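You operate a simulated robot arm through the tools that you are given. There is no shell and no other tool. Be economical: measure what you need, move in short steps, check, and stop when the job is done.

You run a simulated two-armed robot. Do the job below in one go: nothing can be reset, and whatever is moved stays where it is left.

JOB
Wind 3 turns of tape onto the silver threaded pipe in the jig.
Fine: leave it in the jig's cup and swing the tape holder out again.
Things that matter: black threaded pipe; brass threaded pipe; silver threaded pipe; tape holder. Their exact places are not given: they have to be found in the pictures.

It is judged by the outcome, as a careful person would: the job done as asked, and still so three seconds after it is handed in. It fails if anything else is knocked over, pushed out of place, dropped, spilled or broken.

ROBOT AND FRAMES
Two 7-joint arms with fingered hands on one trunk, on a base that drives. Base frame: it is fixed to the floor where the robot stands at the start and does not move with it; the origin is under the middle of the robot, x ahead of it, y to its left, z up; the surface under the hand at the start is at about z = 0.85. Readings come in m, rad, newtons and seconds.
The left shoulder is at the start at [0.036, 0.152, 1.2], the right one opposite. With the tool pointing down near the work surface each hand reaches from about 0.38 to 0.78 m from the robot's upright axis, wherever it stands, measured 20 degrees to its own side. Places, roughly: tape holder [0.7, 0.3, 0.9]. Payload 3.8 kg a hand.
The tool frame of a hand sits at the grasp point between the pads (the TCP): z along the fingers, y along the line on which they close. The tips reach 0.03 m beyond it. The gripper opens to 0.104 m. The gripper's body begins 0.035 m behind the TCP. The gripper is a hand of 5 fingers: y runs from the thumb to the fingers, the wrist lies at [-0.015, -0.104, -0.178] in the tool frame, and closing takes about 1.5 s.
Orientation is that of the tool frame in the base frame, as [roll, pitch, yaw] about the fixed x, y, z axes, in that order (R = Rz(yaw) Ry(pitch) Rx(roll)). With the fingers straight down and the wrist toward the robot, the tool's x, y and z point along [0, 1, 0], [1, 0, 0] and [0, 0, -1] of the base frame.

CONTROLS
- The arms move only by the tool apply_moves. It takes "left_series", "right_series" or both (then of equal length, played together; a hand with none holds still); each is a list of rows, each a list of 3 entries, a list of its own where there are three numbers: the shift along the base's x, y, z in m, then the turn, a rotation vector about the base's x, y, z in rad, then the opening, from 0 (shut) to 1 (fully open). In form: [[[dx, dy, dz], [wx, wy, wz], fingers], ...]. A call has 1 to 12 rows; each row is the pose to reach, as a shift and turn from the pose commanded when the call began. A row lasts 0.2 s, in which the tool goes at most 0.05 m and 0.15 rad; a call with a longer step from one row to the next is refused whole, and so is a gripper value outside its range. Where a pose cannot be reached the arm comes as near as it can. A force on the tool above 40 N (or 10 N above the force at the start of the call, whichever is more), or a blocked arm, ends the call early, and 0.2 s more pass. The fingers move at their own pace (about 0.072 m/s each) and stop on an object; they squeeze with about 23 N. The grip force told is the motor's: it shows also when the fingers shut on nothing. Time passes only in rows, and 0.2 s behind the last, so rows that repeat a pose let the fingers close. The reply holds the time, the measured pose of the TCP, the force on the tool along the base axes, the opening and the grip force, in the units named above and with some noise, with the torque about the TCP (base axes, N m) and any sound that the robot's microphone picked up.
- Cameras (640 x 400 px; columns grow to the right, rows downward): "scene" is now at [0.1273, 0.038, 1.3721]; the picture's right is [0.42, -0.91, -0.04], its down [-0.35, -0.12, -0.93] and it looks along [0.84, 0.40, -0.37] (base axes); focal length 236 px, centre (320, 200). "left" rides on the left gripper at [-0.08, -0.078, -0.141] in its tool frame; the picture's right is [-0.78, -0.30, 0.56], its down [0.53, -0.78, 0.33] and it looks along [0.33, 0.56, 0.76] (tool axes); focal length 247 px, centre (320, 200). "right" rides on the right gripper at [0.08, -0.078, -0.141] in its tool frame; the picture's right is [-0.78, 0.30, -0.56], its down [-0.54, -0.78, 0.33] and it looks along [-0.33, 0.56, 0.76] (tool axes); focal length 247 px, centre (320, 200).
- snapshot(camera): a new picture of that camera. No time passes.
- lift_body(by): slides the trunk up (or, below 0, down) by that many m; the arms and the scene camera ride with it, the base frame stays. It gives what a move gives, with no picture.
- roll_base(legs): drives the robot by 1 to 6 legs, each [ahead, left, turn to the left] in m, m and rad, along the robot's own axes; the way and the turn of a leg run together, so that a leg with both is an arc; at most 1.5 m and 3.142 rad a leg. The arms and the cameras ride along, it lands a little off, and it stops where it bumps. It gives what a move gives.
- preshape(shape, hand): the hand has 5 fingers and takes this shape, open, in about a second: jaw (thumb against the fingers, like two jaws); tri (thumb and two fingers); tip (a fingertip pinch); poke (one finger out to press); point (the index stretched); flat (the hand flat); cup (the hand cupped); fist (a fist). The gripper value then closes the fingers along that shape, each until it touches; the sizes above hold for jaw. It gives what a move gives, with no picture.
- head_to(pan, tilt): turns the head with the scene camera to pan (to the left, within 1.396 rad either way) and tilt (down, from -0.506 to 1.204), counted from straight ahead of the robot. It gives what a move gives.
- locate(camera, pixels): for up to 12 pixels [column, row] of the newest picture of that camera ("zoom" is the newest enlarged one), the place [x, y, z] in the base frame of the surface seen there, good to about 0.002 m. No time passes.
- inspect(camera, box): a new picture of the part [left, top, right, bottom] of that camera's present view, enlarged. No time passes.
- finish_job(): hands the job in; it is judged then, once.

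Keep the steps short. Do not move on a guess: measure, check each grasp and each placing, and mend mistakes. In all there are 80 turns and 58 pictures (those below and enlarged ones count). Leave the grippers open and the arms clear of the work at the hand-in unless told otherwise, and finish with a single line.

The tools are called as a command line: name --argument value ..., lists and objects as JSON in quotes. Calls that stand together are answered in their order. apply_moves: Moves the arms, as the interface text tells. Its arguments: {"type":"object","properties":{"left_series":{"type":"array"},"right_series":{"type":"array"}},"required":[]} The other tools are called the same way: lift_body (by) slides the trunk up or down; preshape (shape, hand) gives the hand a shape; roll_base (legs) drives the base; head_to (pan, tilt) turns the head that bears the scene camera; snapshot (camera) takes a picture; locate (camera, pixels) gives the place of the surface under pixels of a picture; inspect (camera, box) takes an enlarged picture of a part of a camera's view; finish_job () hands the job in.

At the start:

```text
time: 0.0
left_eef_pos: [0.3853, 0.307, 1.3104]
left_tool_rot: [3.141, 0.001, 1.57]
left_ft_force: [0.6, 0.0, -0.2]
left_ft_torque: [-0.03, 0.01, -0.02]
left_gripper_width: 0.104
left_grasp_force: 0.0
left_shape: jaw
right_eef_pos: [0.5557, -0.0553, 1.2657]
right_tool_rot: [-3.139, 0.0, 1.57]
right_ft_force: [0.0, -0.2, 0.9]
right_ft_torque: [0.01, 0.01, 0.01]
right_gripper_width: 0.1037
right_grasp_force: 0.1
right_shape: jaw
trunk travel left (down, up): [-0.275, 0.181]
robot x, y, heading: [-0.0009, 0.0008, 0.003]
head pan, tilt: [0.433, 0.302]
```

scene: 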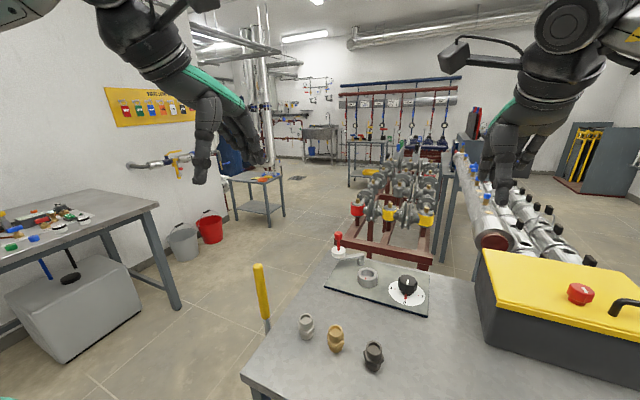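
right: 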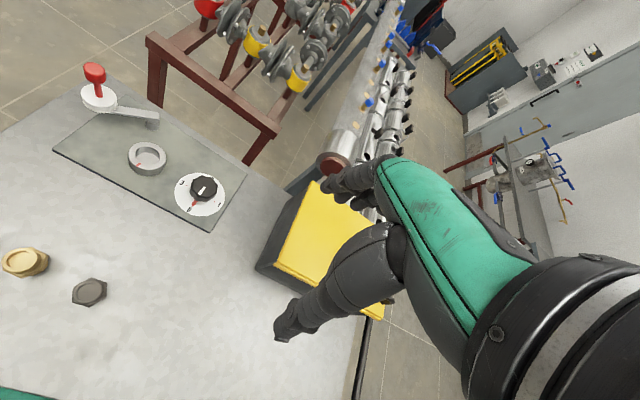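
left: 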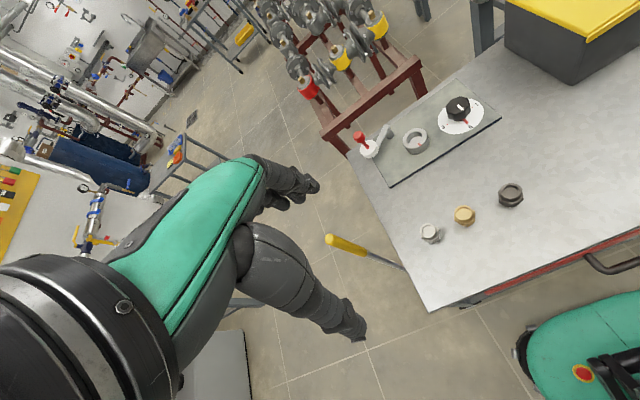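

I see three pipes (silver about 306,325; brass 336,337; black 373,355) and a plate with a red-knobbed arm, a ring cup and a black dial. I'll zoom in on these.

inspect --camera "scene" --box '[310, 220, 450, 320]'

inspect --camera "right" --box '[50, 50, 250, 240]'

locate --camera "scene" --pixels '[[306, 317], [306, 336], [335, 330], [373, 348], [338, 237], [338, 256], [368, 274], [407, 279], [407, 290], [328, 288], [430, 316], [360, 300]]'

```text
4.00 times, centred on (380, 270) of scene
```

zoom: 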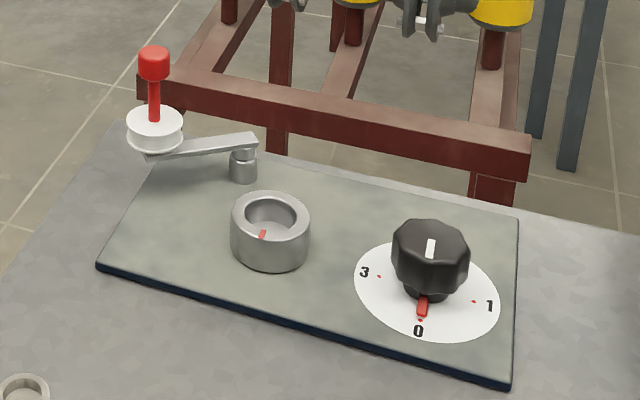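

```text
2.11 times, centred on (150, 145) of right
```

zoom: 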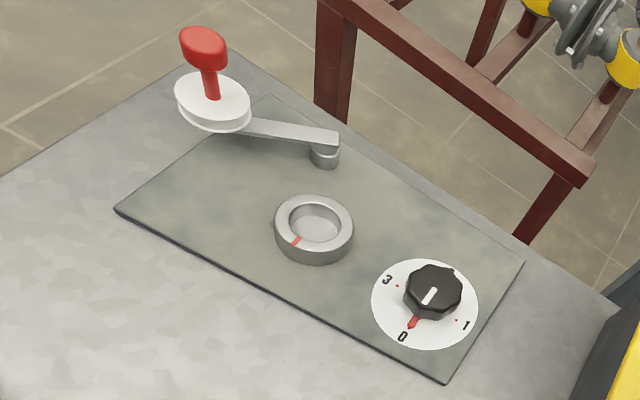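

```text
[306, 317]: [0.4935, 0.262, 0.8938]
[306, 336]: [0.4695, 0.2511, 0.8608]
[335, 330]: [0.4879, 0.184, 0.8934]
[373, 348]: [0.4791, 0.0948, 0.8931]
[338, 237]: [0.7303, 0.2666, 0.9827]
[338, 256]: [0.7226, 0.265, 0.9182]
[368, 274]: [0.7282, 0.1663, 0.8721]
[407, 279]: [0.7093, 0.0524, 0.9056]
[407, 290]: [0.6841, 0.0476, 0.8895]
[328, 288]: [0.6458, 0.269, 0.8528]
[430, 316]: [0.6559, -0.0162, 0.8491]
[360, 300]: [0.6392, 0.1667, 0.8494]
```

inspect --camera "scene" --box '[280, 295, 410, 380]'

inspect --camera "left" --box '[340, 80, 540, 260]'

```text
4.71 times, centred on (345, 338) of scene
```

zoom: 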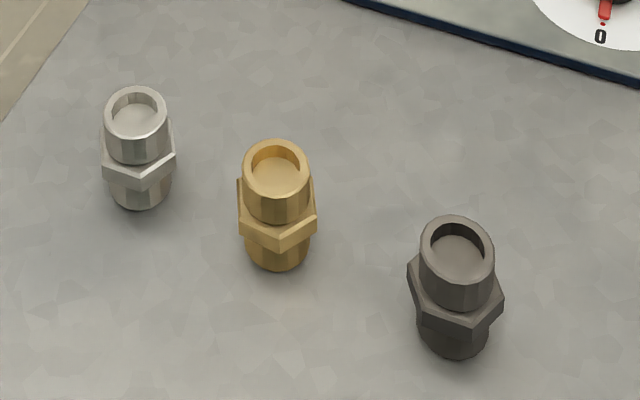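

```text
2.22 times, centred on (440, 170) of left
```

zoom: 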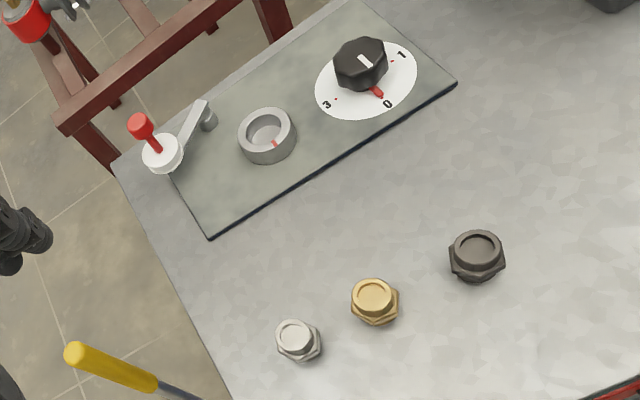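

I'll measure with the newest zoom (left camera): silver pipe rim, cup rim, holder, knob.

locate --camera "zoom" --pixels '[[279, 335], [313, 335], [295, 322], [296, 350], [242, 130], [294, 130], [267, 110], [267, 150], [266, 128], [275, 143], [140, 122], [200, 105]]'

inspect --camera "left" --box '[350, 80, 500, 180]'

```text
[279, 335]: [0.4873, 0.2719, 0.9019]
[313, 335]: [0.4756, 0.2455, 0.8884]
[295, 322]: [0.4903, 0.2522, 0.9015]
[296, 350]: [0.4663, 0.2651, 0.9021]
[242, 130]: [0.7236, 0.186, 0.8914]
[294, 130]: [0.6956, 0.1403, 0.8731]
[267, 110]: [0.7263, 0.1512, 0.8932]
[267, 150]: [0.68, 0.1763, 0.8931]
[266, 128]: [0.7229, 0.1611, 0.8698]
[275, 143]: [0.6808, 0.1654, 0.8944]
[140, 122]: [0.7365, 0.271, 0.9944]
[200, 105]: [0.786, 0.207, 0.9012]
```

```text
4.00 times, centred on (425, 130) of left
```

zoom: 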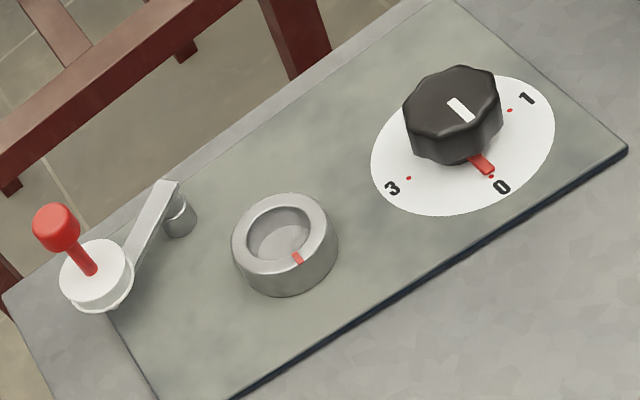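

locate --camera "scene" --pixels '[[259, 268], [265, 310], [250, 370], [296, 310]]'

locate --camera "zoom" --pixels '[[55, 222], [98, 262], [75, 275], [130, 275], [165, 183], [182, 205], [190, 230], [450, 95], [405, 110], [500, 80], [482, 165], [460, 108]]'

apply_moves --left_series '[[[0.02, -0.01, -0.04], [0, 0, 0], 1], [[0.04, -0.02, -0.08], [0, 0, 0], 1], [[0.06, -0.03, -0.12], [0, 0, 0], 1], [[0.08, -0.04, -0.16], [0, 0, 0], 1], [[0.093, -0.047, -0.2], [0, 0, 0], 1], [[0.093, -0.047, -0.24], [0, 0, 0], 1], [[0.093, -0.047, -0.28], [0, 0, 0], 1], [[0.093, -0.047, -0.31], [0, 0, 0], 1], [[0.093, -0.047, -0.31], [0, 0, 0], 1]]'

```text
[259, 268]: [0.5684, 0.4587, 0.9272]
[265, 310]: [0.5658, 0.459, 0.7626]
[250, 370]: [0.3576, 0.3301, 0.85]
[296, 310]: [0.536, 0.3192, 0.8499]
```

```text
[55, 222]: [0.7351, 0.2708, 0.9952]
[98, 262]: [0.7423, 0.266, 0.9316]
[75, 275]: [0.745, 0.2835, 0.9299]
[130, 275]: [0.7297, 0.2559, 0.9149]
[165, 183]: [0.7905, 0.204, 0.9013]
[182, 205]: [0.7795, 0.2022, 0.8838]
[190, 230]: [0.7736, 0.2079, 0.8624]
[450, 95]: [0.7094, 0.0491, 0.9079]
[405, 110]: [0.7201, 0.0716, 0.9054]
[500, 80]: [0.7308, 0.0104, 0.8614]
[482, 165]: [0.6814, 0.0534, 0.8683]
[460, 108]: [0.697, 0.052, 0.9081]
```

```text
time: 2.0
left_eef_pos: [0.4786, 0.2581, 0.9973]
left_tool_rot: [-3.141, -0.001, 1.57]
left_ft_force: [0.6, 0.2, 0.2]
left_ft_torque: [-0.05, 0.01, -0.02]
left_gripper_width: 0.104
left_grasp_force: 0.2
left_shape: jaw
right_eef_pos: [0.5557, -0.0574, 1.2654]
right_tool_rot: [-3.139, -0.001, 1.571]
right_ft_force: [0.7, -0.5, 0.7]
right_ft_torque: [0.01, -0.01, 0.01]
right_gripper_width: 0.1036
right_grasp_force: 0.1
right_shape: jaw
trunk travel left (down, up): [-0.275, 0.181]
robot x, y, heading: [0.0, 0.0047, -0.001]
head pan, tilt: [0.433, 0.302]
```

The hand is above the silver pipe. I'll check before going down.

snapshot --camera "left"

snapshot --camera "scene"

```text
49 pictures are left
```

left: 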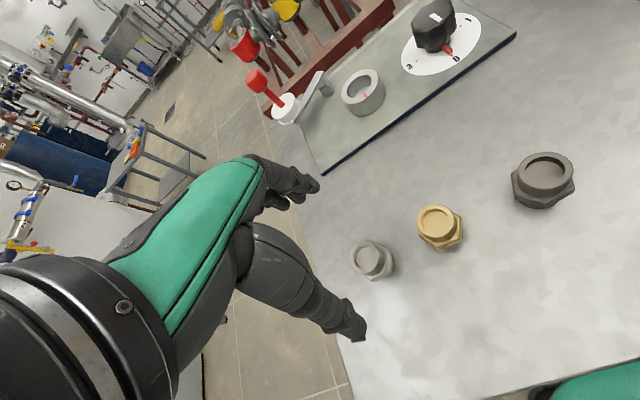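

```text
48 pictures are left
```

scene: 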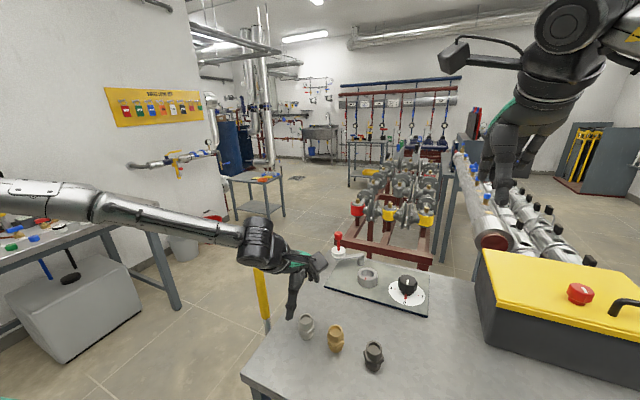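

locate --camera "left" --pixels '[[354, 257], [383, 257], [369, 246], [368, 270], [364, 258], [340, 330], [310, 188]]'

inspect --camera "left" --box '[230, 150, 430, 350]'

```text
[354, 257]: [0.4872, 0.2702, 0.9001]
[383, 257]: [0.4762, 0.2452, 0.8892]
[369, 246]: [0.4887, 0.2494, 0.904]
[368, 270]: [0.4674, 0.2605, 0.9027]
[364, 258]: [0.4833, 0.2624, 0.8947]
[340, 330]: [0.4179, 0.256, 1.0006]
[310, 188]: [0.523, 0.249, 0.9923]
```

```text
2.00 times, centred on (330, 250) of left
```

zoom: 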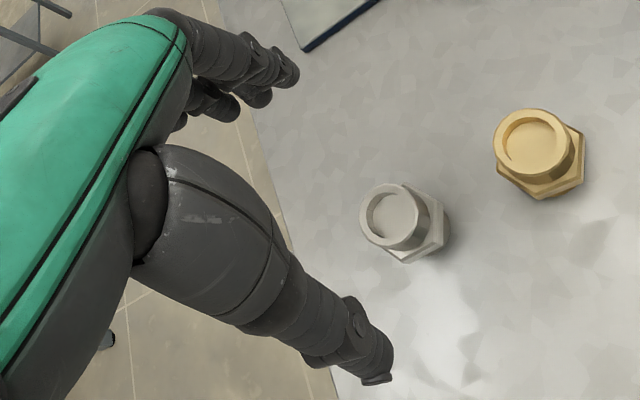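

Pipe axis is at about (0.480, 0.259), top 0.902. Descending so the tips take the upper half (TCP 0.907), still open.

apply_moves --left_series '[[[0.001, 0.001, -0.03], [0, 0, 0], 1], [[0.001, 0.001, -0.06], [0, 0, 0], 1], [[0.001, 0.001, -0.08], [0, 0, 0], 1], [[0.001, 0.001, -0.09], [0, 0, 0], 1], [[0.001, 0.001, -0.09], [0, 0, 0], 1]]'

inspect --camera "scene" --box '[250, 260, 410, 380]'

```text
time: 3.2
left_eef_pos: [0.4811, 0.2613, 0.9088]
left_tool_rot: [3.141, 0.001, 1.569]
left_ft_force: [-0.2, 0.6, 0.5]
left_ft_torque: [0.0, 0.02, -0.02]
left_gripper_width: 0.1036
left_grasp_force: 0.1
left_shape: jaw
right_eef_pos: [0.5552, -0.0559, 1.266]
right_tool_rot: [-3.139, 0.0, 1.571]
right_ft_force: [-0.7, 0.1, 0.8]
right_ft_torque: [-0.03, -0.02, -0.02]
right_gripper_width: 0.1035
right_grasp_force: 0.0
right_shape: jaw
trunk travel left (down, up): [-0.275, 0.181]
robot x, y, heading: [0.0018, 0.0028, 0.003]
head pan, tilt: [0.433, 0.302]
```

```text
3.33 times, centred on (330, 320) of scene
```

zoom: 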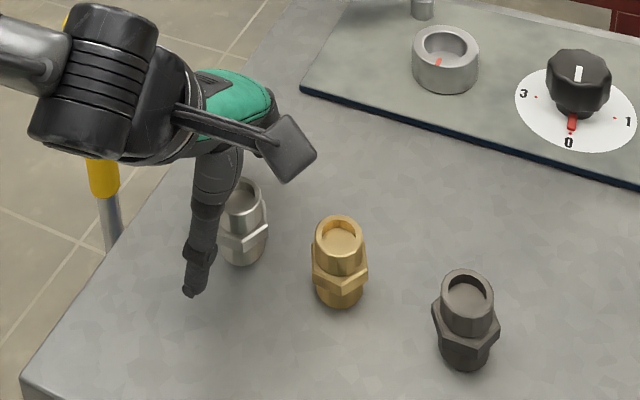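

Straddling the pipe; closing now.

apply_moves --left_series '[[[0, 0, 0], [0, 0, 0], 0.6], [[0, 0, 0], [0, 0, 0], 0.3], [[0, 0, 0], [0, 0, 0], 0.1], [[0, 0, 0], [0, 0, 0], 0], [[0, 0, 0], [0, 0, 0], 0], [[0, 0, 0], [0, 0, 0], 0], [[0, 0, 0], [0, 0, 0], 0], [[0, 0, 0], [0, 0, 0], 0]]'

inspect --camera "left" --box '[230, 130, 430, 330]'

```text
time: 5.0
left_eef_pos: [0.4807, 0.261, 0.9101]
left_tool_rot: [3.14, 0.001, 1.571]
left_ft_force: [-0.8, 1.3, 8.9]
left_ft_torque: [0.02, -0.13, -0.01]
left_gripper_width: 0.028
left_grasp_force: 22.9
left_shape: jaw
right_eef_pos: [0.5551, -0.0559, 1.2655]
right_tool_rot: [3.141, 0.002, 1.572]
right_ft_force: [-0.1, 0.5, -0.7]
right_ft_torque: [-0.02, 0.0, 0.03]
right_gripper_width: 0.1038
right_grasp_force: 0.1
right_shape: jaw
trunk travel left (down, up): [-0.275, 0.181]
robot x, y, heading: [-0.0003, -0.0009, 0.002]
head pan, tilt: [0.433, 0.302]
```

```text
2.00 times, centred on (330, 230) of left
```

zoom: 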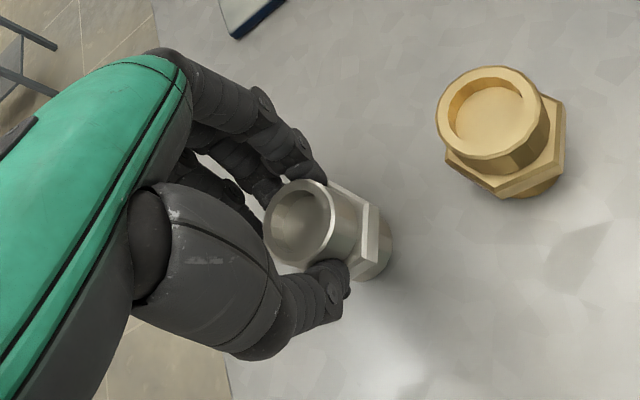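

Held at width 0.028 (thread). Lifting 0.09 and checking.

apply_moves --left_series '[[[0, 0, 0.02], [0, 0, 0], 0], [[0, 0, 0.05], [0, 0, 0], 0], [[0, 0, 0.08], [0, 0, 0], 0], [[0, 0, 0.1], [0, 0, 0], 0], [[0, 0, 0.1], [0, 0, 0], 0]]'

inspect --camera "left" --box '[230, 130, 430, 330]'

inspect --camera "scene" --box '[250, 230, 410, 350]'

```text
time: 6.2
left_eef_pos: [0.4795, 0.2614, 1.0105]
left_tool_rot: [-3.142, 0.0, 1.571]
left_ft_force: [0.1, 0.3, -1.2]
left_ft_torque: [-0.01, 0.01, -0.04]
left_gripper_width: 0.027
left_grasp_force: 23.1
left_shape: jaw
right_eef_pos: [0.5565, -0.0555, 1.2647]
right_tool_rot: [-3.14, 0.0, 1.572]
right_ft_force: [0.6, 0.1, 0.0]
right_ft_torque: [0.02, -0.01, 0.0]
right_gripper_width: 0.1035
right_grasp_force: 0.1
right_shape: jaw
trunk travel left (down, up): [-0.275, 0.181]
robot x, y, heading: [-0.0018, -0.0003, -0.003]
head pan, tilt: [0.433, 0.302]
```

```text
2.00 times, centred on (330, 230) of left
```

zoom: 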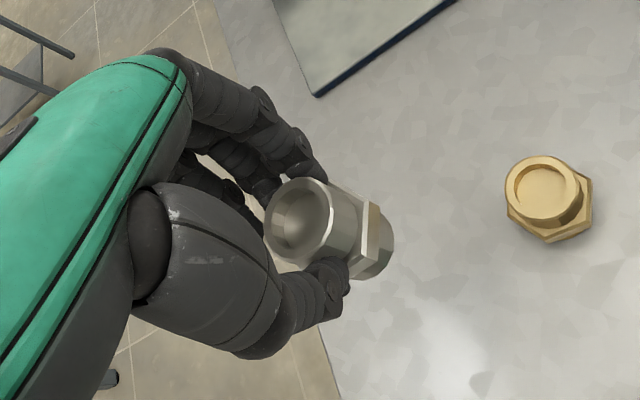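

```text
3.33 times, centred on (330, 290) of scene
```

zoom: 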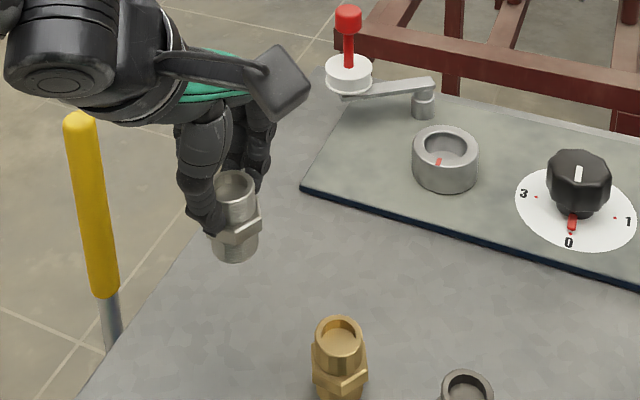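

Held upright. Measuring pipe rim in hand and the cup rim.

locate --camera "zoom" --pixels '[[217, 187], [252, 187], [238, 202], [238, 258], [415, 143], [476, 143], [446, 127], [446, 168], [426, 147], [466, 147], [447, 133], [446, 158]]'

```text
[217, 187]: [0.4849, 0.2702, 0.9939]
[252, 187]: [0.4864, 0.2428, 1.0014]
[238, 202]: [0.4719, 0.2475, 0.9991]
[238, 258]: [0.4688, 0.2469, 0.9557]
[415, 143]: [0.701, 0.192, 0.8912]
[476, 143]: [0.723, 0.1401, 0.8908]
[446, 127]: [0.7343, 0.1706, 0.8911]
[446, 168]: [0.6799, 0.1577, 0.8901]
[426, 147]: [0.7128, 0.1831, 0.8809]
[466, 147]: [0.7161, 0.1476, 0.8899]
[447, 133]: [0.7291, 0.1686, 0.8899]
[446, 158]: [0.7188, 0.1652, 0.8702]
```

Cup centre ≈ (0.7065, 0.1645), inner radius ~0.02. Moving above it: sideways first, then ahead, at some height.

apply_moves --left_series '[[[0.02, -0.035, 0.02], [0, 0, 0], 0], [[0.05, -0.07, 0.02], [0, 0, 0], 0], [[0.085, -0.0925, 0.02], [0, 0, 0], 0], [[0.125, -0.0925, 0.02], [0, 0, 0], 0], [[0.165, -0.0925, 0.02], [0, 0, 0], 0], [[0.2, -0.0925, 0.02], [0, 0, 0], 0], [[0.2245, -0.0925, 0.02], [0, 0, 0], 0], [[0.2245, -0.0925, 0.0], [0, 0, 0], 0], [[0.2245, -0.0925, 0.0], [0, 0, 0], 0]]'

inspect --camera "scene" --box '[300, 200, 440, 310]'

inspect --camera "left" --box '[230, 130, 430, 330]'

```text
time: 8.2
left_eef_pos: [0.6715, 0.1877, 1.0177]
left_tool_rot: [-3.14, 0.0, 1.57]
left_ft_force: [-0.1, 0.1, -0.8]
left_ft_torque: [-0.02, 0.0, 0.02]
left_gripper_width: 0.027
left_grasp_force: 22.9
left_shape: jaw
left hand out of reach, approached as far as the arm can: row 6, 7, 8, 9
right_eef_pos: [0.5558, -0.0562, 1.2646]
right_tool_rot: [-3.14, 0.0, 1.57]
right_ft_force: [0.2, 0.2, 0.3]
right_ft_torque: [-0.02, 0.04, 0.03]
right_gripper_width: 0.1037
right_grasp_force: 0.1
right_shape: jaw
trunk travel left (down, up): [-0.275, 0.181]
robot x, y, heading: [-0.0024, -0.0005, 0.001]
head pan, tilt: [0.433, 0.302]
```

```text
3.64 times, centred on (370, 255) of scene
```

zoom: 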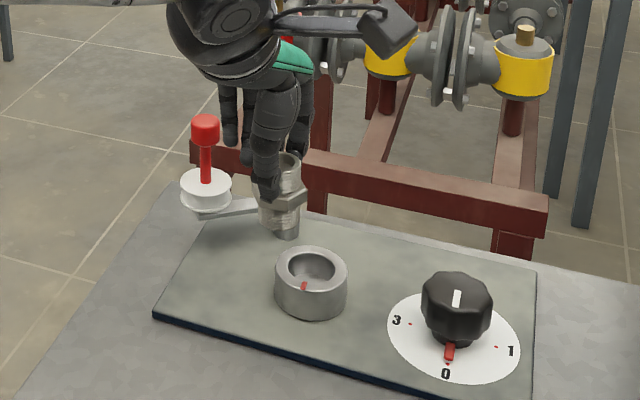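

```text
2.00 times, centred on (330, 230) of left
```

zoom: 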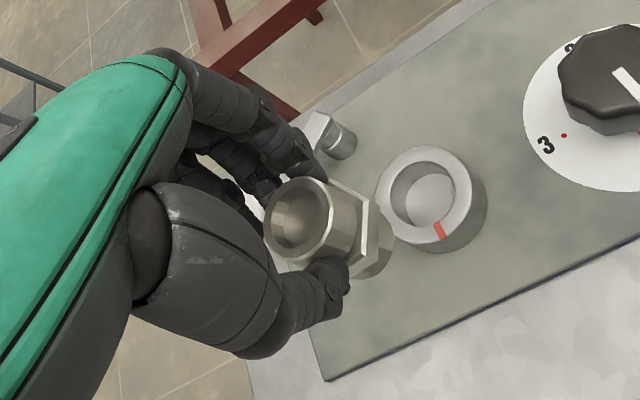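

The left arm runs out of reach at x≈0.67. I'll pull the hand back a bit and drive the base 0.1 m ahead (table edge is at x≈0.35).

apply_moves --left_series '[[[-0.04, 0, 0.0], [0, 0, 0], 0], [[-0.08, 0, 0.02], [0, 0, 0], 0], [[-0.12, 0, 0.02], [0, 0, 0], 0], [[-0.15, 0, 0.02], [0, 0, 0], 0]]'

roll_base --legs '[[0.1, 0, 0]]'

snapshot --camera "scene"

```text
time: 9.2
left_eef_pos: [0.5161, 0.1887, 1.0423]
left_tool_rot: [-3.14, 0.0, 1.572]
left_ft_force: [-0.2, 0.5, -0.6]
left_ft_torque: [0.0, -0.01, -0.01]
left_gripper_width: 0.0272
left_grasp_force: 22.8
left_shape: jaw
right_eef_pos: [0.5556, -0.0569, 1.2654]
right_tool_rot: [3.141, 0.0, 1.569]
right_ft_force: [0.1, 0.0, 0.0]
right_ft_torque: [0.02, -0.01, 0.0]
right_gripper_width: 0.1035
right_grasp_force: 0.1
right_shape: jaw
trunk travel left (down, up): [-0.275, 0.181]
robot x, y, heading: [-0.001, -0.0022, 0.003]
head pan, tilt: [0.433, 0.302]
```

```text
time: 10.3
left_eef_pos: [0.5881, 0.188, 1.0376]
left_tool_rot: [-3.135, -0.002, 1.569]
left_ft_force: [0.5, 0.1, -2.1]
left_ft_torque: [-0.01, 0.03, -0.04]
left_gripper_width: 0.0268
left_grasp_force: 22.9
left_shape: jaw
right_eef_pos: [0.628, -0.0562, 1.26]
right_tool_rot: [-3.133, 0.0, 1.572]
right_ft_force: [0.9, -0.8, -1.3]
right_ft_torque: [0.03, 0.07, -0.01]
right_gripper_width: 0.1036
right_grasp_force: 0.1
right_shape: jaw
trunk travel left (down, up): [-0.275, 0.181]
robot x, y, heading: [0.0652, 0.0037, 0.001]
head pan, tilt: [0.433, 0.302]
stopped in leg 1: the robot was blocked; the commanded pose is now the measured one
```

```text
40 pictures are left
```

scene: 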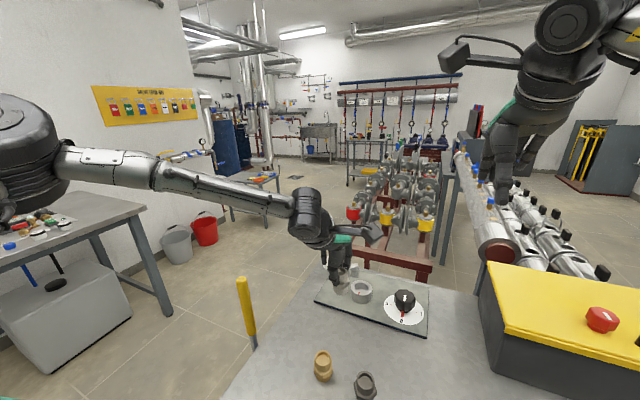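

Bumped after ~0.07 m, nothing has fallen. I'll back off 1 cm to be out of contact and re-measure the scene.

roll_base --legs '[[-0.01, 0, 0]]'

inspect --camera "scene" --box '[300, 240, 440, 340]'

```text
time: 11.1
left_eef_pos: [0.5763, 0.1861, 1.0395]
left_tool_rot: [-3.137, -0.001, 1.571]
left_ft_force: [0.6, 0.3, -1.4]
left_ft_torque: [0.02, 0.02, 0.03]
left_gripper_width: 0.0269
left_grasp_force: 23.2
left_shape: jaw
right_eef_pos: [0.6138, -0.0565, 1.2624]
right_tool_rot: [-3.135, 0.001, 1.571]
right_ft_force: [1.1, 0.1, -0.1]
right_ft_torque: [0.0, 0.03, 0.03]
right_gripper_width: 0.1036
right_grasp_force: 0.0
right_shape: jaw
trunk travel left (down, up): [-0.275, 0.181]
robot x, y, heading: [0.0552, -0.0, 0.001]
head pan, tilt: [0.433, 0.302]
```

```text
4.00 times, centred on (370, 290) of scene
```

zoom: 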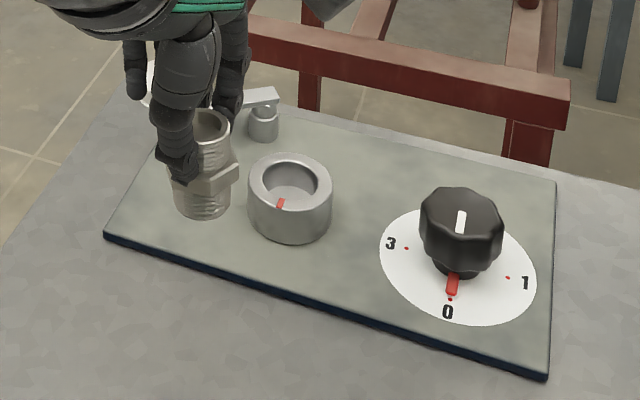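

locate --camera "zoom" --pixels '[[250, 185], [331, 185], [290, 156], [290, 207], [198, 112], [228, 130], [205, 141], [205, 213], [460, 210], [451, 298], [181, 205], [231, 205]]'

```text
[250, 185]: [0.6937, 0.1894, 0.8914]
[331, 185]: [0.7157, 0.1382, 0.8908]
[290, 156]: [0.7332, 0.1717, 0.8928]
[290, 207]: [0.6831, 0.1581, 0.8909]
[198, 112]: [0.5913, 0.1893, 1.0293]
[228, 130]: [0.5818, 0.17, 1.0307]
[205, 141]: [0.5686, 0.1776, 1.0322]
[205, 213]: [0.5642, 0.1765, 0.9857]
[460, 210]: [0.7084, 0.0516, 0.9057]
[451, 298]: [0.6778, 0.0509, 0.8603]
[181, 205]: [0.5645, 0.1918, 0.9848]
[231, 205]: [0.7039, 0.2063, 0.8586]
```

Cup centre (0.7065, 0.1645) unchanged; pipe axis now (0.580, 0.1835). Shift (0.1265, −0.019), keeping height, then check.

apply_moves --left_series '[[[0.03, -0.019, 0], [0, 0, 0], 0], [[0.065, -0.019, 0.0], [0, 0, 0], 0], [[0.1, -0.019, 0.0], [0, 0, 0], 0], [[0.1265, -0.019, -0.01], [0, 0, 0], 0], [[0.1265, -0.019, -0.04], [0, 0, 0], 0], [[0.1265, -0.019, -0.04], [0, 0, 0], 0]]'

inspect --camera "scene" --box '[300, 220, 420, 320]'

inspect --camera "left" --box '[230, 130, 430, 330]'

```text
time: 12.5
left_eef_pos: [0.6983, 0.1653, 1.0032]
left_tool_rot: [3.141, 0.0, 1.571]
left_ft_force: [0.0, -0.6, -0.4]
left_ft_torque: [-0.01, -0.03, -0.02]
left_gripper_width: 0.0268
left_grasp_force: 23.0
left_shape: jaw
right_eef_pos: [0.61, -0.0574, 1.2649]
right_tool_rot: [-3.14, 0.0, 1.57]
right_ft_force: [0.6, 0.4, -0.2]
right_ft_torque: [0.03, -0.03, -0.01]
right_gripper_width: 0.1036
right_grasp_force: 0.0
right_shape: jaw
trunk travel left (down, up): [-0.275, 0.181]
robot x, y, heading: [0.0542, 0.0012, -0.001]
head pan, tilt: [0.433, 0.302]
```

```text
4.00 times, centred on (360, 270) of scene
```

zoom: 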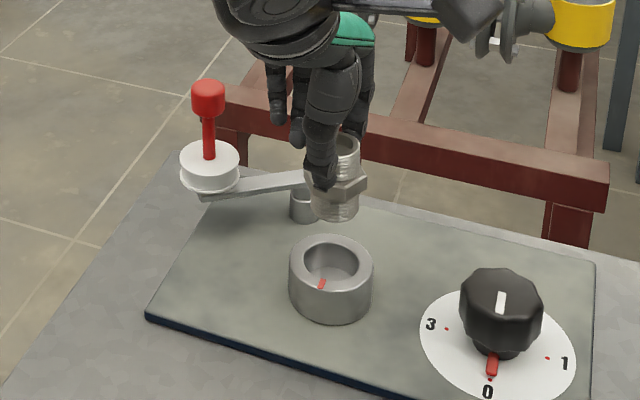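

```text
2.00 times, centred on (330, 230) of left
```

zoom: 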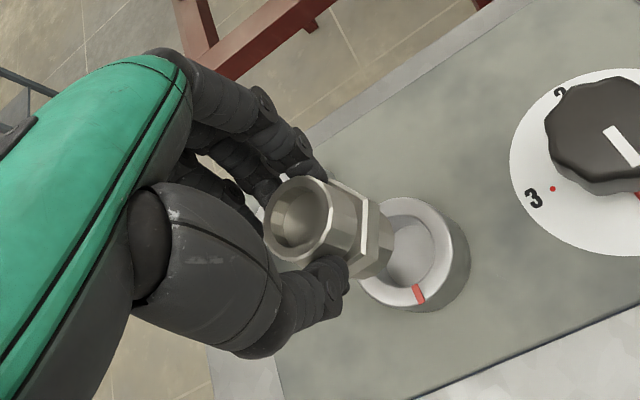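

locate --camera "zoom" --pixels '[[270, 215], [300, 180], [285, 252], [330, 205], [347, 258], [372, 270], [388, 202], [460, 240], [440, 208], [375, 293]]'

inspect --camera "scene" --box '[340, 240, 400, 300]'

```text
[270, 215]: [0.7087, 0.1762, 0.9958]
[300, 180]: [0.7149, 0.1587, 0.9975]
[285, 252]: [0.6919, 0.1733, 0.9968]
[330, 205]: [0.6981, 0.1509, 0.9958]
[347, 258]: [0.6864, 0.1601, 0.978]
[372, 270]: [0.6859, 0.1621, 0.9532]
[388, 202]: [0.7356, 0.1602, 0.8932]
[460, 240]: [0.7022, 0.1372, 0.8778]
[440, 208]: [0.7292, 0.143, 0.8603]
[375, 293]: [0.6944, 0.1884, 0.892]
```

```text
6.67 times, centred on (370, 270) of scene
```

zoom: 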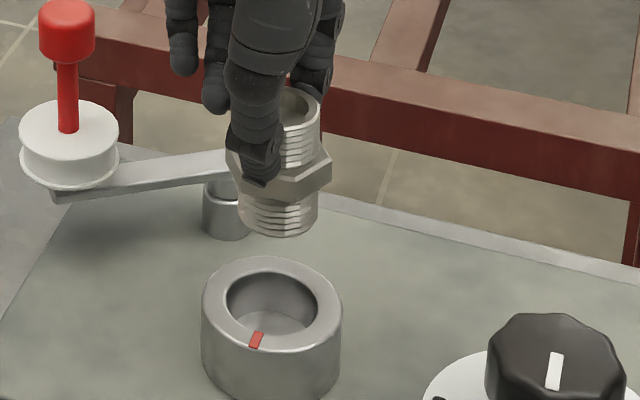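

Pipe axis (0.7034, 0.1648): needs +0.003 in x. Lowering in steps to just above seating.

apply_moves --left_series '[[[0.003, 0, 0], [0, 0, 0], 0], [[0.003, 0, -0.025], [0, 0, 0], 0], [[0.003, 0, -0.045], [0, 0, 0], 0], [[0.003, 0, -0.055], [0, 0, 0], 0], [[0.003, 0, -0.062], [0, 0, 0], 0], [[0.003, 0, -0.066], [0, 0, 0], 0], [[0.003, 0, -0.066], [0, 0, 0], 0]]'

inspect --camera "scene" --box '[340, 240, 400, 300]'

```text
time: 14.1
left_eef_pos: [0.689, 0.1755, 0.9519]
left_tool_rot: [3.125, 0.004, 1.567]
left_ft_force: [5.7, -3.5, 29.6]
left_ft_torque: [-0.1, -0.68, -0.08]
left_gripper_width: 0.0286
left_grasp_force: 22.9
left_shape: jaw
left hand out of reach, approached as far as the arm can: row 2, 3, 4, 5, 6, 7
right_eef_pos: [0.6063, -0.0586, 1.267]
right_tool_rot: [3.14, -0.002, 1.57]
right_ft_force: [0.0, 0.7, 1.0]
right_ft_torque: [0.02, -0.01, 0.01]
right_gripper_width: 0.104
right_grasp_force: 0.1
right_shape: jaw
trunk travel left (down, up): [-0.275, 0.181]
robot x, y, heading: [0.0588, -0.0, -0.001]
head pan, tilt: [0.433, 0.302]
```

```text
6.67 times, centred on (370, 270) of scene
```

zoom: 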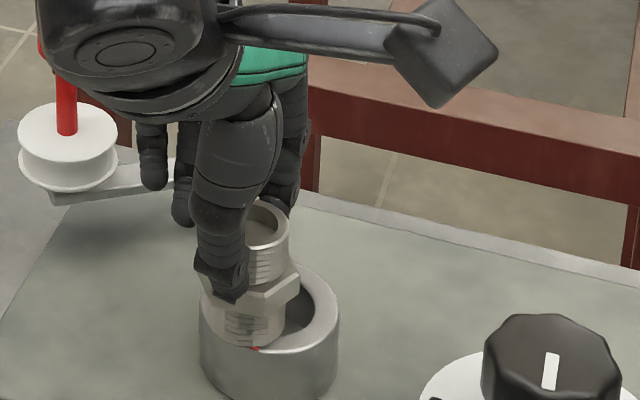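

The arm again came short and drifted left (its reach is better further to its own side); the pipe is on the rim off-centre. I'll lift, retract and then shift the base to the right 0.1 m.

apply_moves --left_series '[[[0, 0, 0.03], [0, 0, 0], 0], [[0, 0, 0.07], [0, 0, 0], 0], [[-0.04, 0, 0.09], [0, 0, 0], 0], [[-0.08, 0, 0.11], [0, 0, 0], 0], [[-0.11, 0, 0.11], [0, 0, 0], 0], [[-0.11, 0, 0.11], [0, 0, 0], 0]]'

roll_base --legs '[[-0.03, 0, 0], [0, -0.1, 0], [0.025, 0, 0]]'

inspect --camera "scene" --box '[240, 230, 400, 340]'

```text
time: 15.5
left_eef_pos: [0.5783, 0.1776, 1.0523]
left_tool_rot: [3.141, 0.001, 1.57]
left_ft_force: [-0.2, -0.5, -1.3]
left_ft_torque: [0.01, 0.02, 0.04]
left_gripper_width: 0.0278
left_grasp_force: 22.7
left_shape: jaw
right_eef_pos: [0.6119, -0.057, 1.2643]
right_tool_rot: [-3.141, 0.001, 1.571]
right_ft_force: [0.7, 0.4, 0.9]
right_ft_torque: [0.02, 0.02, 0.0]
right_gripper_width: 0.104
right_grasp_force: 0.1
right_shape: jaw
trunk travel left (down, up): [-0.275, 0.181]
robot x, y, heading: [0.0533, -0.0018, -0.002]
head pan, tilt: [0.433, 0.302]
```

```text
time: 17.4
left_eef_pos: [0.5694, 0.0794, 1.0555]
left_tool_rot: [3.136, 0.002, 1.571]
left_ft_force: [-0.3, -0.3, 0.0]
left_ft_torque: [-0.05, -0.04, -0.02]
left_gripper_width: 0.0276
left_grasp_force: 23.0
left_shape: jaw
right_eef_pos: [0.6, -0.1535, 1.2676]
right_tool_rot: [3.136, 0.003, 1.573]
right_ft_force: [-0.1, 0.2, 1.0]
right_ft_torque: [0.02, -0.04, -0.03]
right_gripper_width: 0.1039
right_grasp_force: 0.0
right_shape: jaw
trunk travel left (down, up): [-0.275, 0.181]
robot x, y, heading: [0.0513, -0.0981, 0.001]
head pan, tilt: [0.433, 0.302]
```

```text
3.64 times, centred on (320, 285) of scene
```

zoom: 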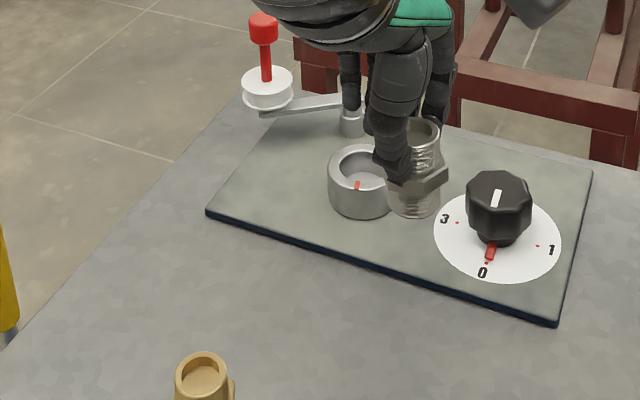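

apply_moves --left_series '[[[0.02, 0.03, 0], [0, 0, 0], 0], [[0.05, 0.06, 0], [0, 0, 0], 0], [[0.085, 0.085, -0.01], [0, 0, 0], 0], [[0.115, 0.085, -0.03], [0, 0, 0], 0], [[0.133, 0.0855, -0.05], [0, 0, 0], 0], [[0.133, 0.0855, -0.055], [0, 0, 0], 0], [[0.133, 0.0855, -0.055], [0, 0, 0], 0]]'

inspect --camera "left" --box '[230, 130, 430, 330]'

inspect --camera "scene" --box '[290, 220, 390, 300]'

```text
time: 19.1
left_eef_pos: [0.7063, 0.1644, 0.9984]
left_tool_rot: [3.141, 0.0, 1.569]
left_ft_force: [-0.5, -0.6, -0.8]
left_ft_torque: [0.01, 0.01, 0.02]
left_gripper_width: 0.0275
left_grasp_force: 22.7
left_shape: jaw
right_eef_pos: [0.6054, -0.1561, 1.2651]
right_tool_rot: [-3.14, 0.001, 1.572]
right_ft_force: [0.1, -0.4, -0.1]
right_ft_torque: [-0.02, 0.0, -0.02]
right_gripper_width: 0.1035
right_grasp_force: 0.1
right_shape: jaw
trunk travel left (down, up): [-0.275, 0.181]
robot x, y, heading: [0.0506, -0.1028, -0.001]
head pan, tilt: [0.433, 0.302]
```

```text
2.00 times, centred on (330, 230) of left
```

zoom: 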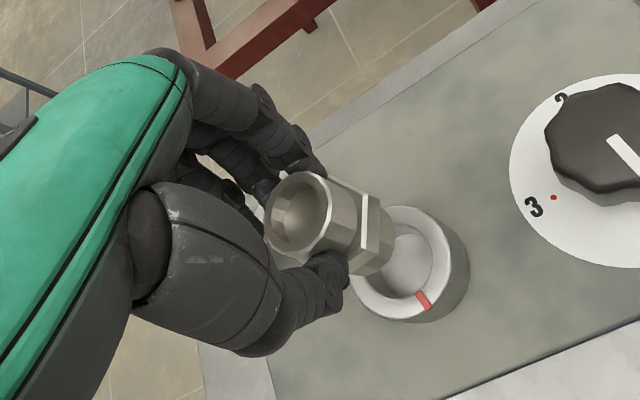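

```text
5.00 times, centred on (340, 260) of scene
```

zoom: 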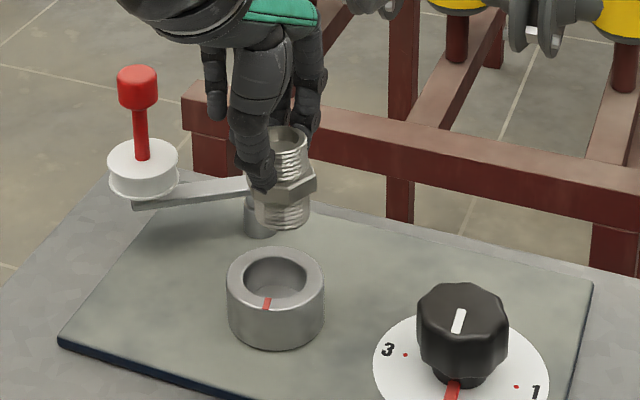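

locate --camera "zoom" --pixels '[[306, 138], [284, 127], [288, 153], [285, 226], [308, 215], [257, 213], [230, 280], [322, 280], [277, 250], [276, 305]]'

inspect --camera "left" --box '[290, 170, 390, 270]'

```text
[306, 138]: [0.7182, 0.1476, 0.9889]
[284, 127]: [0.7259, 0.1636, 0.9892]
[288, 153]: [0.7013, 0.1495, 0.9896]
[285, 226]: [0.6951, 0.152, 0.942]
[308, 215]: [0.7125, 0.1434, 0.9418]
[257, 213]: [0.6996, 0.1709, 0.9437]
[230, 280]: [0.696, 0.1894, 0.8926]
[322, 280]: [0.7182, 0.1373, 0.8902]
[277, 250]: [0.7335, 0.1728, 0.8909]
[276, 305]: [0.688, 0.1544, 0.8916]
```

```text
4.00 times, centred on (340, 220) of left
```

zoom: 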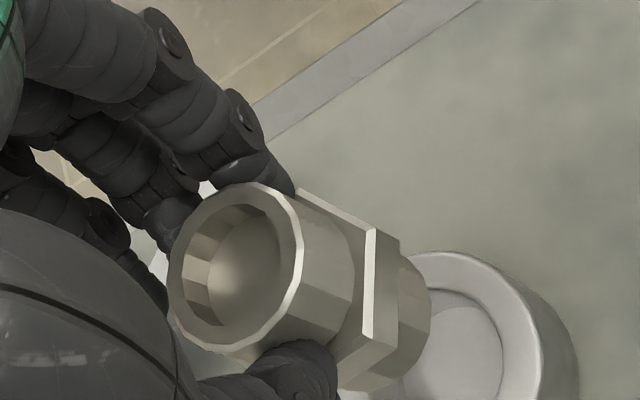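

locate --camera "zoom" --pixels '[[172, 280], [250, 186], [299, 260], [225, 349], [190, 220], [280, 310], [428, 300], [400, 380], [480, 262], [530, 330]]'

```text
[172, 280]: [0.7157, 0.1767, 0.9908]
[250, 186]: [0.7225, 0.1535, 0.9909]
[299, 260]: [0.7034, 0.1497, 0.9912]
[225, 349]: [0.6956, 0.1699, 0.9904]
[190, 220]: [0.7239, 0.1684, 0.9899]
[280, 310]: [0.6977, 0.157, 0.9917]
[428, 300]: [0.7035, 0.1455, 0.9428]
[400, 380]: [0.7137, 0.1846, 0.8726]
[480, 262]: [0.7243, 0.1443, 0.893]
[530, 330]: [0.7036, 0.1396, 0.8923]
```

Pipe is upright, axis (0.710, 0.1625); cup (0.708, 0.164). Small trim, then lower in steps.

apply_moves --left_series '[[[-0.002, 0.0015, -0.02], [0, 0, 0], 0], [[-0.002, 0.0015, -0.038], [0, 0, 0], 0], [[-0.002, 0.0015, -0.05], [0, 0, 0], 0], [[-0.002, 0.0015, -0.058], [0, 0, 0], 0], [[-0.002, 0.0015, -0.064], [0, 0, 0], 0], [[-0.002, 0.0015, -0.064], [0, 0, 0], 0]]'

inspect --camera "scene" --box '[290, 220, 390, 300]'

```text
time: 20.4
left_eef_pos: [0.7044, 0.1674, 0.9332]
left_tool_rot: [3.14, 0.002, 1.573]
left_ft_force: [0.8, 2.8, -0.3]
left_ft_torque: [0.12, -0.05, 0.0]
left_gripper_width: 0.0273
left_grasp_force: 23.0
left_shape: jaw
right_eef_pos: [0.606, -0.1567, 1.2646]
right_tool_rot: [-3.142, -0.001, 1.571]
right_ft_force: [-0.3, 0.1, -0.2]
right_ft_torque: [-0.02, 0.0, 0.0]
right_gripper_width: 0.1041
right_grasp_force: 0.0
right_shape: jaw
trunk travel left (down, up): [-0.275, 0.181]
robot x, y, heading: [0.05, -0.0995, 0.001]
head pan, tilt: [0.433, 0.302]
```

```text
5.00 times, centred on (340, 260) of scene
```

zoom: 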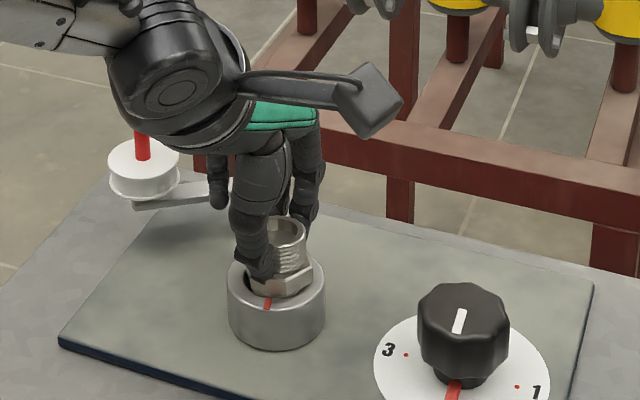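

It's in the cup. Lowering a little more until it seats, then opening halfway.

apply_moves --left_series '[[[0, 0, -0.003], [0, 0, 0], 0], [[0, 0, -0.006], [0, 0, 0], 0], [[0, 0, -0.008], [0, 0, 0], 0], [[0, 0, -0.008], [0, 0, 0], 0]]'

inspect --camera "left" --box '[270, 150, 410, 290]'

```text
time: 21.4
left_eef_pos: [0.7046, 0.1654, 0.9319]
left_tool_rot: [3.131, 0.001, 1.573]
left_ft_force: [2.4, 5.6, 27.1]
left_ft_torque: [0.13, -0.77, 0.01]
left_gripper_width: 0.0282
left_grasp_force: 22.8
left_shape: jaw
right_eef_pos: [0.6023, -0.158, 1.2688]
right_tool_rot: [3.14, -0.001, 1.572]
right_ft_force: [0.6, 0.7, 0.2]
right_ft_torque: [0.01, 0.0, -0.01]
right_gripper_width: 0.1036
right_grasp_force: 0.1
right_shape: jaw
trunk travel left (down, up): [-0.275, 0.181]
robot x, y, heading: [0.0517, -0.1022, -0.003]
head pan, tilt: [0.433, 0.302]
```

```text
2.86 times, centred on (340, 220) of left
```

zoom: 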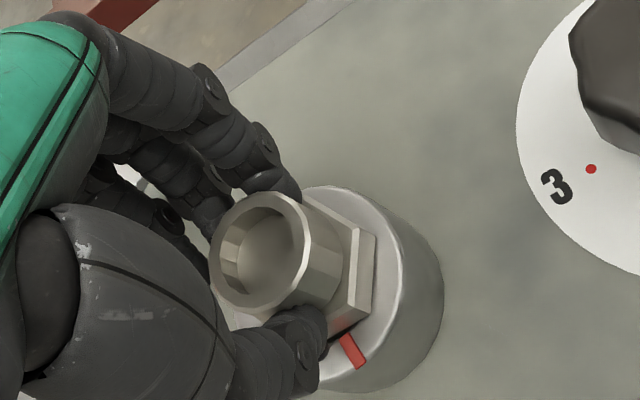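

Seated (27 N up). Relaxing the push and opening to 0.55.

apply_moves --left_series '[[[0, 0, 0.005], [0, 0, 0], 0], [[0, 0, 0.006], [0, 0, 0], 0.3], [[0, 0, 0.006], [0, 0, 0], 0.55], [[0, 0, 0.006], [0, 0, 0], 0.6], [[0, 0, 0.006], [0, 0, 0], 0.6]]'

inspect --camera "left" --box '[270, 150, 410, 290]'

```text
time: 22.6
left_eef_pos: [0.7054, 0.1657, 0.9317]
left_tool_rot: [-3.141, -0.001, 1.571]
left_ft_force: [-0.5, 0.3, 0.3]
left_ft_torque: [0.01, -0.02, 0.0]
left_gripper_width: 0.062
left_grasp_force: 0.0
left_shape: jaw
right_eef_pos: [0.605, -0.1576, 1.2644]
right_tool_rot: [3.142, 0.001, 1.574]
right_ft_force: [0.1, -0.3, 1.0]
right_ft_torque: [0.01, 0.02, -0.02]
right_gripper_width: 0.1038
right_grasp_force: 0.1
right_shape: jaw
trunk travel left (down, up): [-0.275, 0.181]
robot x, y, heading: [0.0488, -0.0999, 0.003]
head pan, tilt: [0.433, 0.302]
```

```text
2.86 times, centred on (340, 220) of left
```

zoom: 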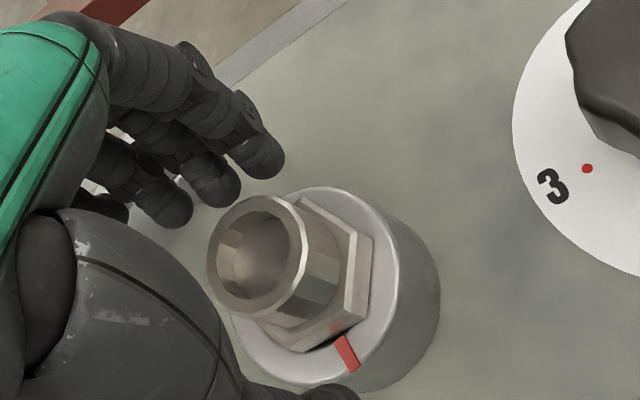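

Pipe stands in the cup, free. Lifting clear and then measuring the holder.

apply_moves --left_series '[[[0, 0, 0.03], [0, 0, 0], 0.6], [[0, 0, 0.07], [0, 0, 0], 0.6], [[0, 0, 0.11], [0, 0, 0], 0.6], [[-0.03, 0.02, 0.14], [0, 0, 0], 0.6], [[-0.07, 0.05, 0.16], [0, 0, 0], 0.6], [[-0.1, 0.08, 0.16], [0, 0, 0], 0.6], [[-0.1, 0.1, 0.16], [0, 0, 0], 0.6], [[-0.1, 0.1, 0.16], [0, 0, 0], 0.6]]'

inspect --camera "scene" --box '[290, 210, 390, 310]'

snapshot --camera "left"

```text
refused: row 5 steps farther than a row can; nothing moved
```

```text
4.00 times, centred on (340, 260) of scene
```

zoom: 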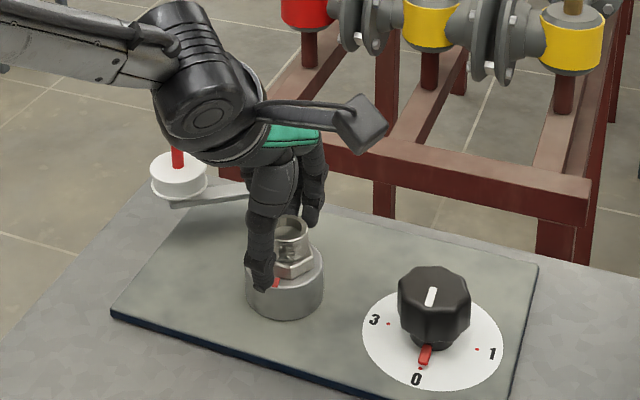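

```text
26 pictures are left
```

left: 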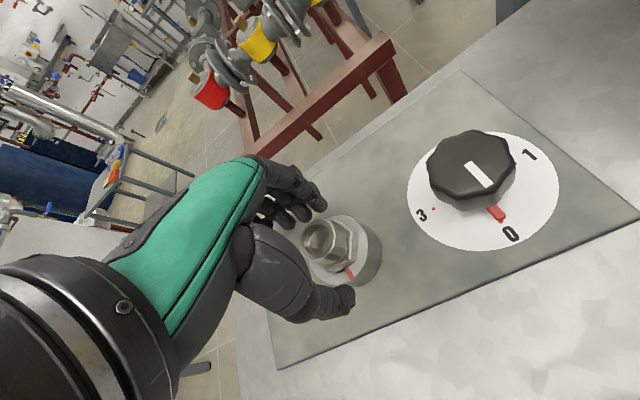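

A step was too long; redoing with smaller ones.

apply_moves --left_series '[[[0, 0, 0.03], [0, 0, 0], 0.6], [[0, 0, 0.07], [0, 0, 0], 0.6], [[0, 0, 0.11], [0, 0, 0], 0.6], [[-0.02, 0.01, 0.14], [0, 0, 0], 0.6], [[-0.05, 0.03, 0.16], [0, 0, 0], 0.6], [[-0.08, 0.06, 0.16], [0, 0, 0], 0.6], [[-0.1, 0.09, 0.16], [0, 0, 0], 0.6], [[-0.1, 0.1, 0.16], [0, 0, 0], 0.6], [[-0.1, 0.1, 0.16], [0, 0, 0], 0.6]]'

inspect --camera "scene" --box '[290, 210, 390, 310]'

```text
time: 24.6
left_eef_pos: [0.6049, 0.2665, 1.0918]
left_tool_rot: [3.141, 0.001, 1.571]
left_ft_force: [0.6, -0.2, 0.6]
left_ft_torque: [0.01, 0.02, -0.01]
left_gripper_width: 0.0621
left_grasp_force: 0.1
left_shape: jaw
right_eef_pos: [0.6055, -0.1569, 1.2651]
right_tool_rot: [-3.141, 0.0, 1.572]
right_ft_force: [0.4, -1.3, -0.4]
right_ft_torque: [-0.01, 0.03, 0.02]
right_gripper_width: 0.1038
right_grasp_force: 0.1
right_shape: jaw
trunk travel left (down, up): [-0.275, 0.181]
robot x, y, heading: [0.0496, -0.099, -0.001]
head pan, tilt: [0.433, 0.302]
```

```text
4.00 times, centred on (340, 260) of scene
```

zoom: 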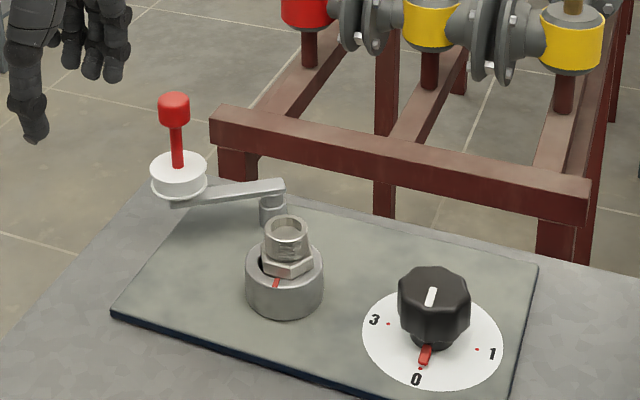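

locate --camera "zoom" --pixels '[[174, 97], [160, 107], [188, 107], [177, 145], [178, 168], [153, 172], [205, 172], [272, 184], [283, 186], [270, 215], [286, 225], [266, 226]]'

```text
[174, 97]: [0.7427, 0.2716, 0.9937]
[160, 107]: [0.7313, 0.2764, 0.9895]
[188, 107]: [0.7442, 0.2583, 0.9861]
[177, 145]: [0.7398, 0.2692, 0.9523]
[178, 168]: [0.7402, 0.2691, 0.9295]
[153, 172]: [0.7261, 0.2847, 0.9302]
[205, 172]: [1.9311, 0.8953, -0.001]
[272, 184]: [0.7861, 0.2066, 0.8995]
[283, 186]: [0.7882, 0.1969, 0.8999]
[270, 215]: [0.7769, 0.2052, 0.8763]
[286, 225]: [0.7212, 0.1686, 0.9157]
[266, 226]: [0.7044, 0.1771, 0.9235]
```

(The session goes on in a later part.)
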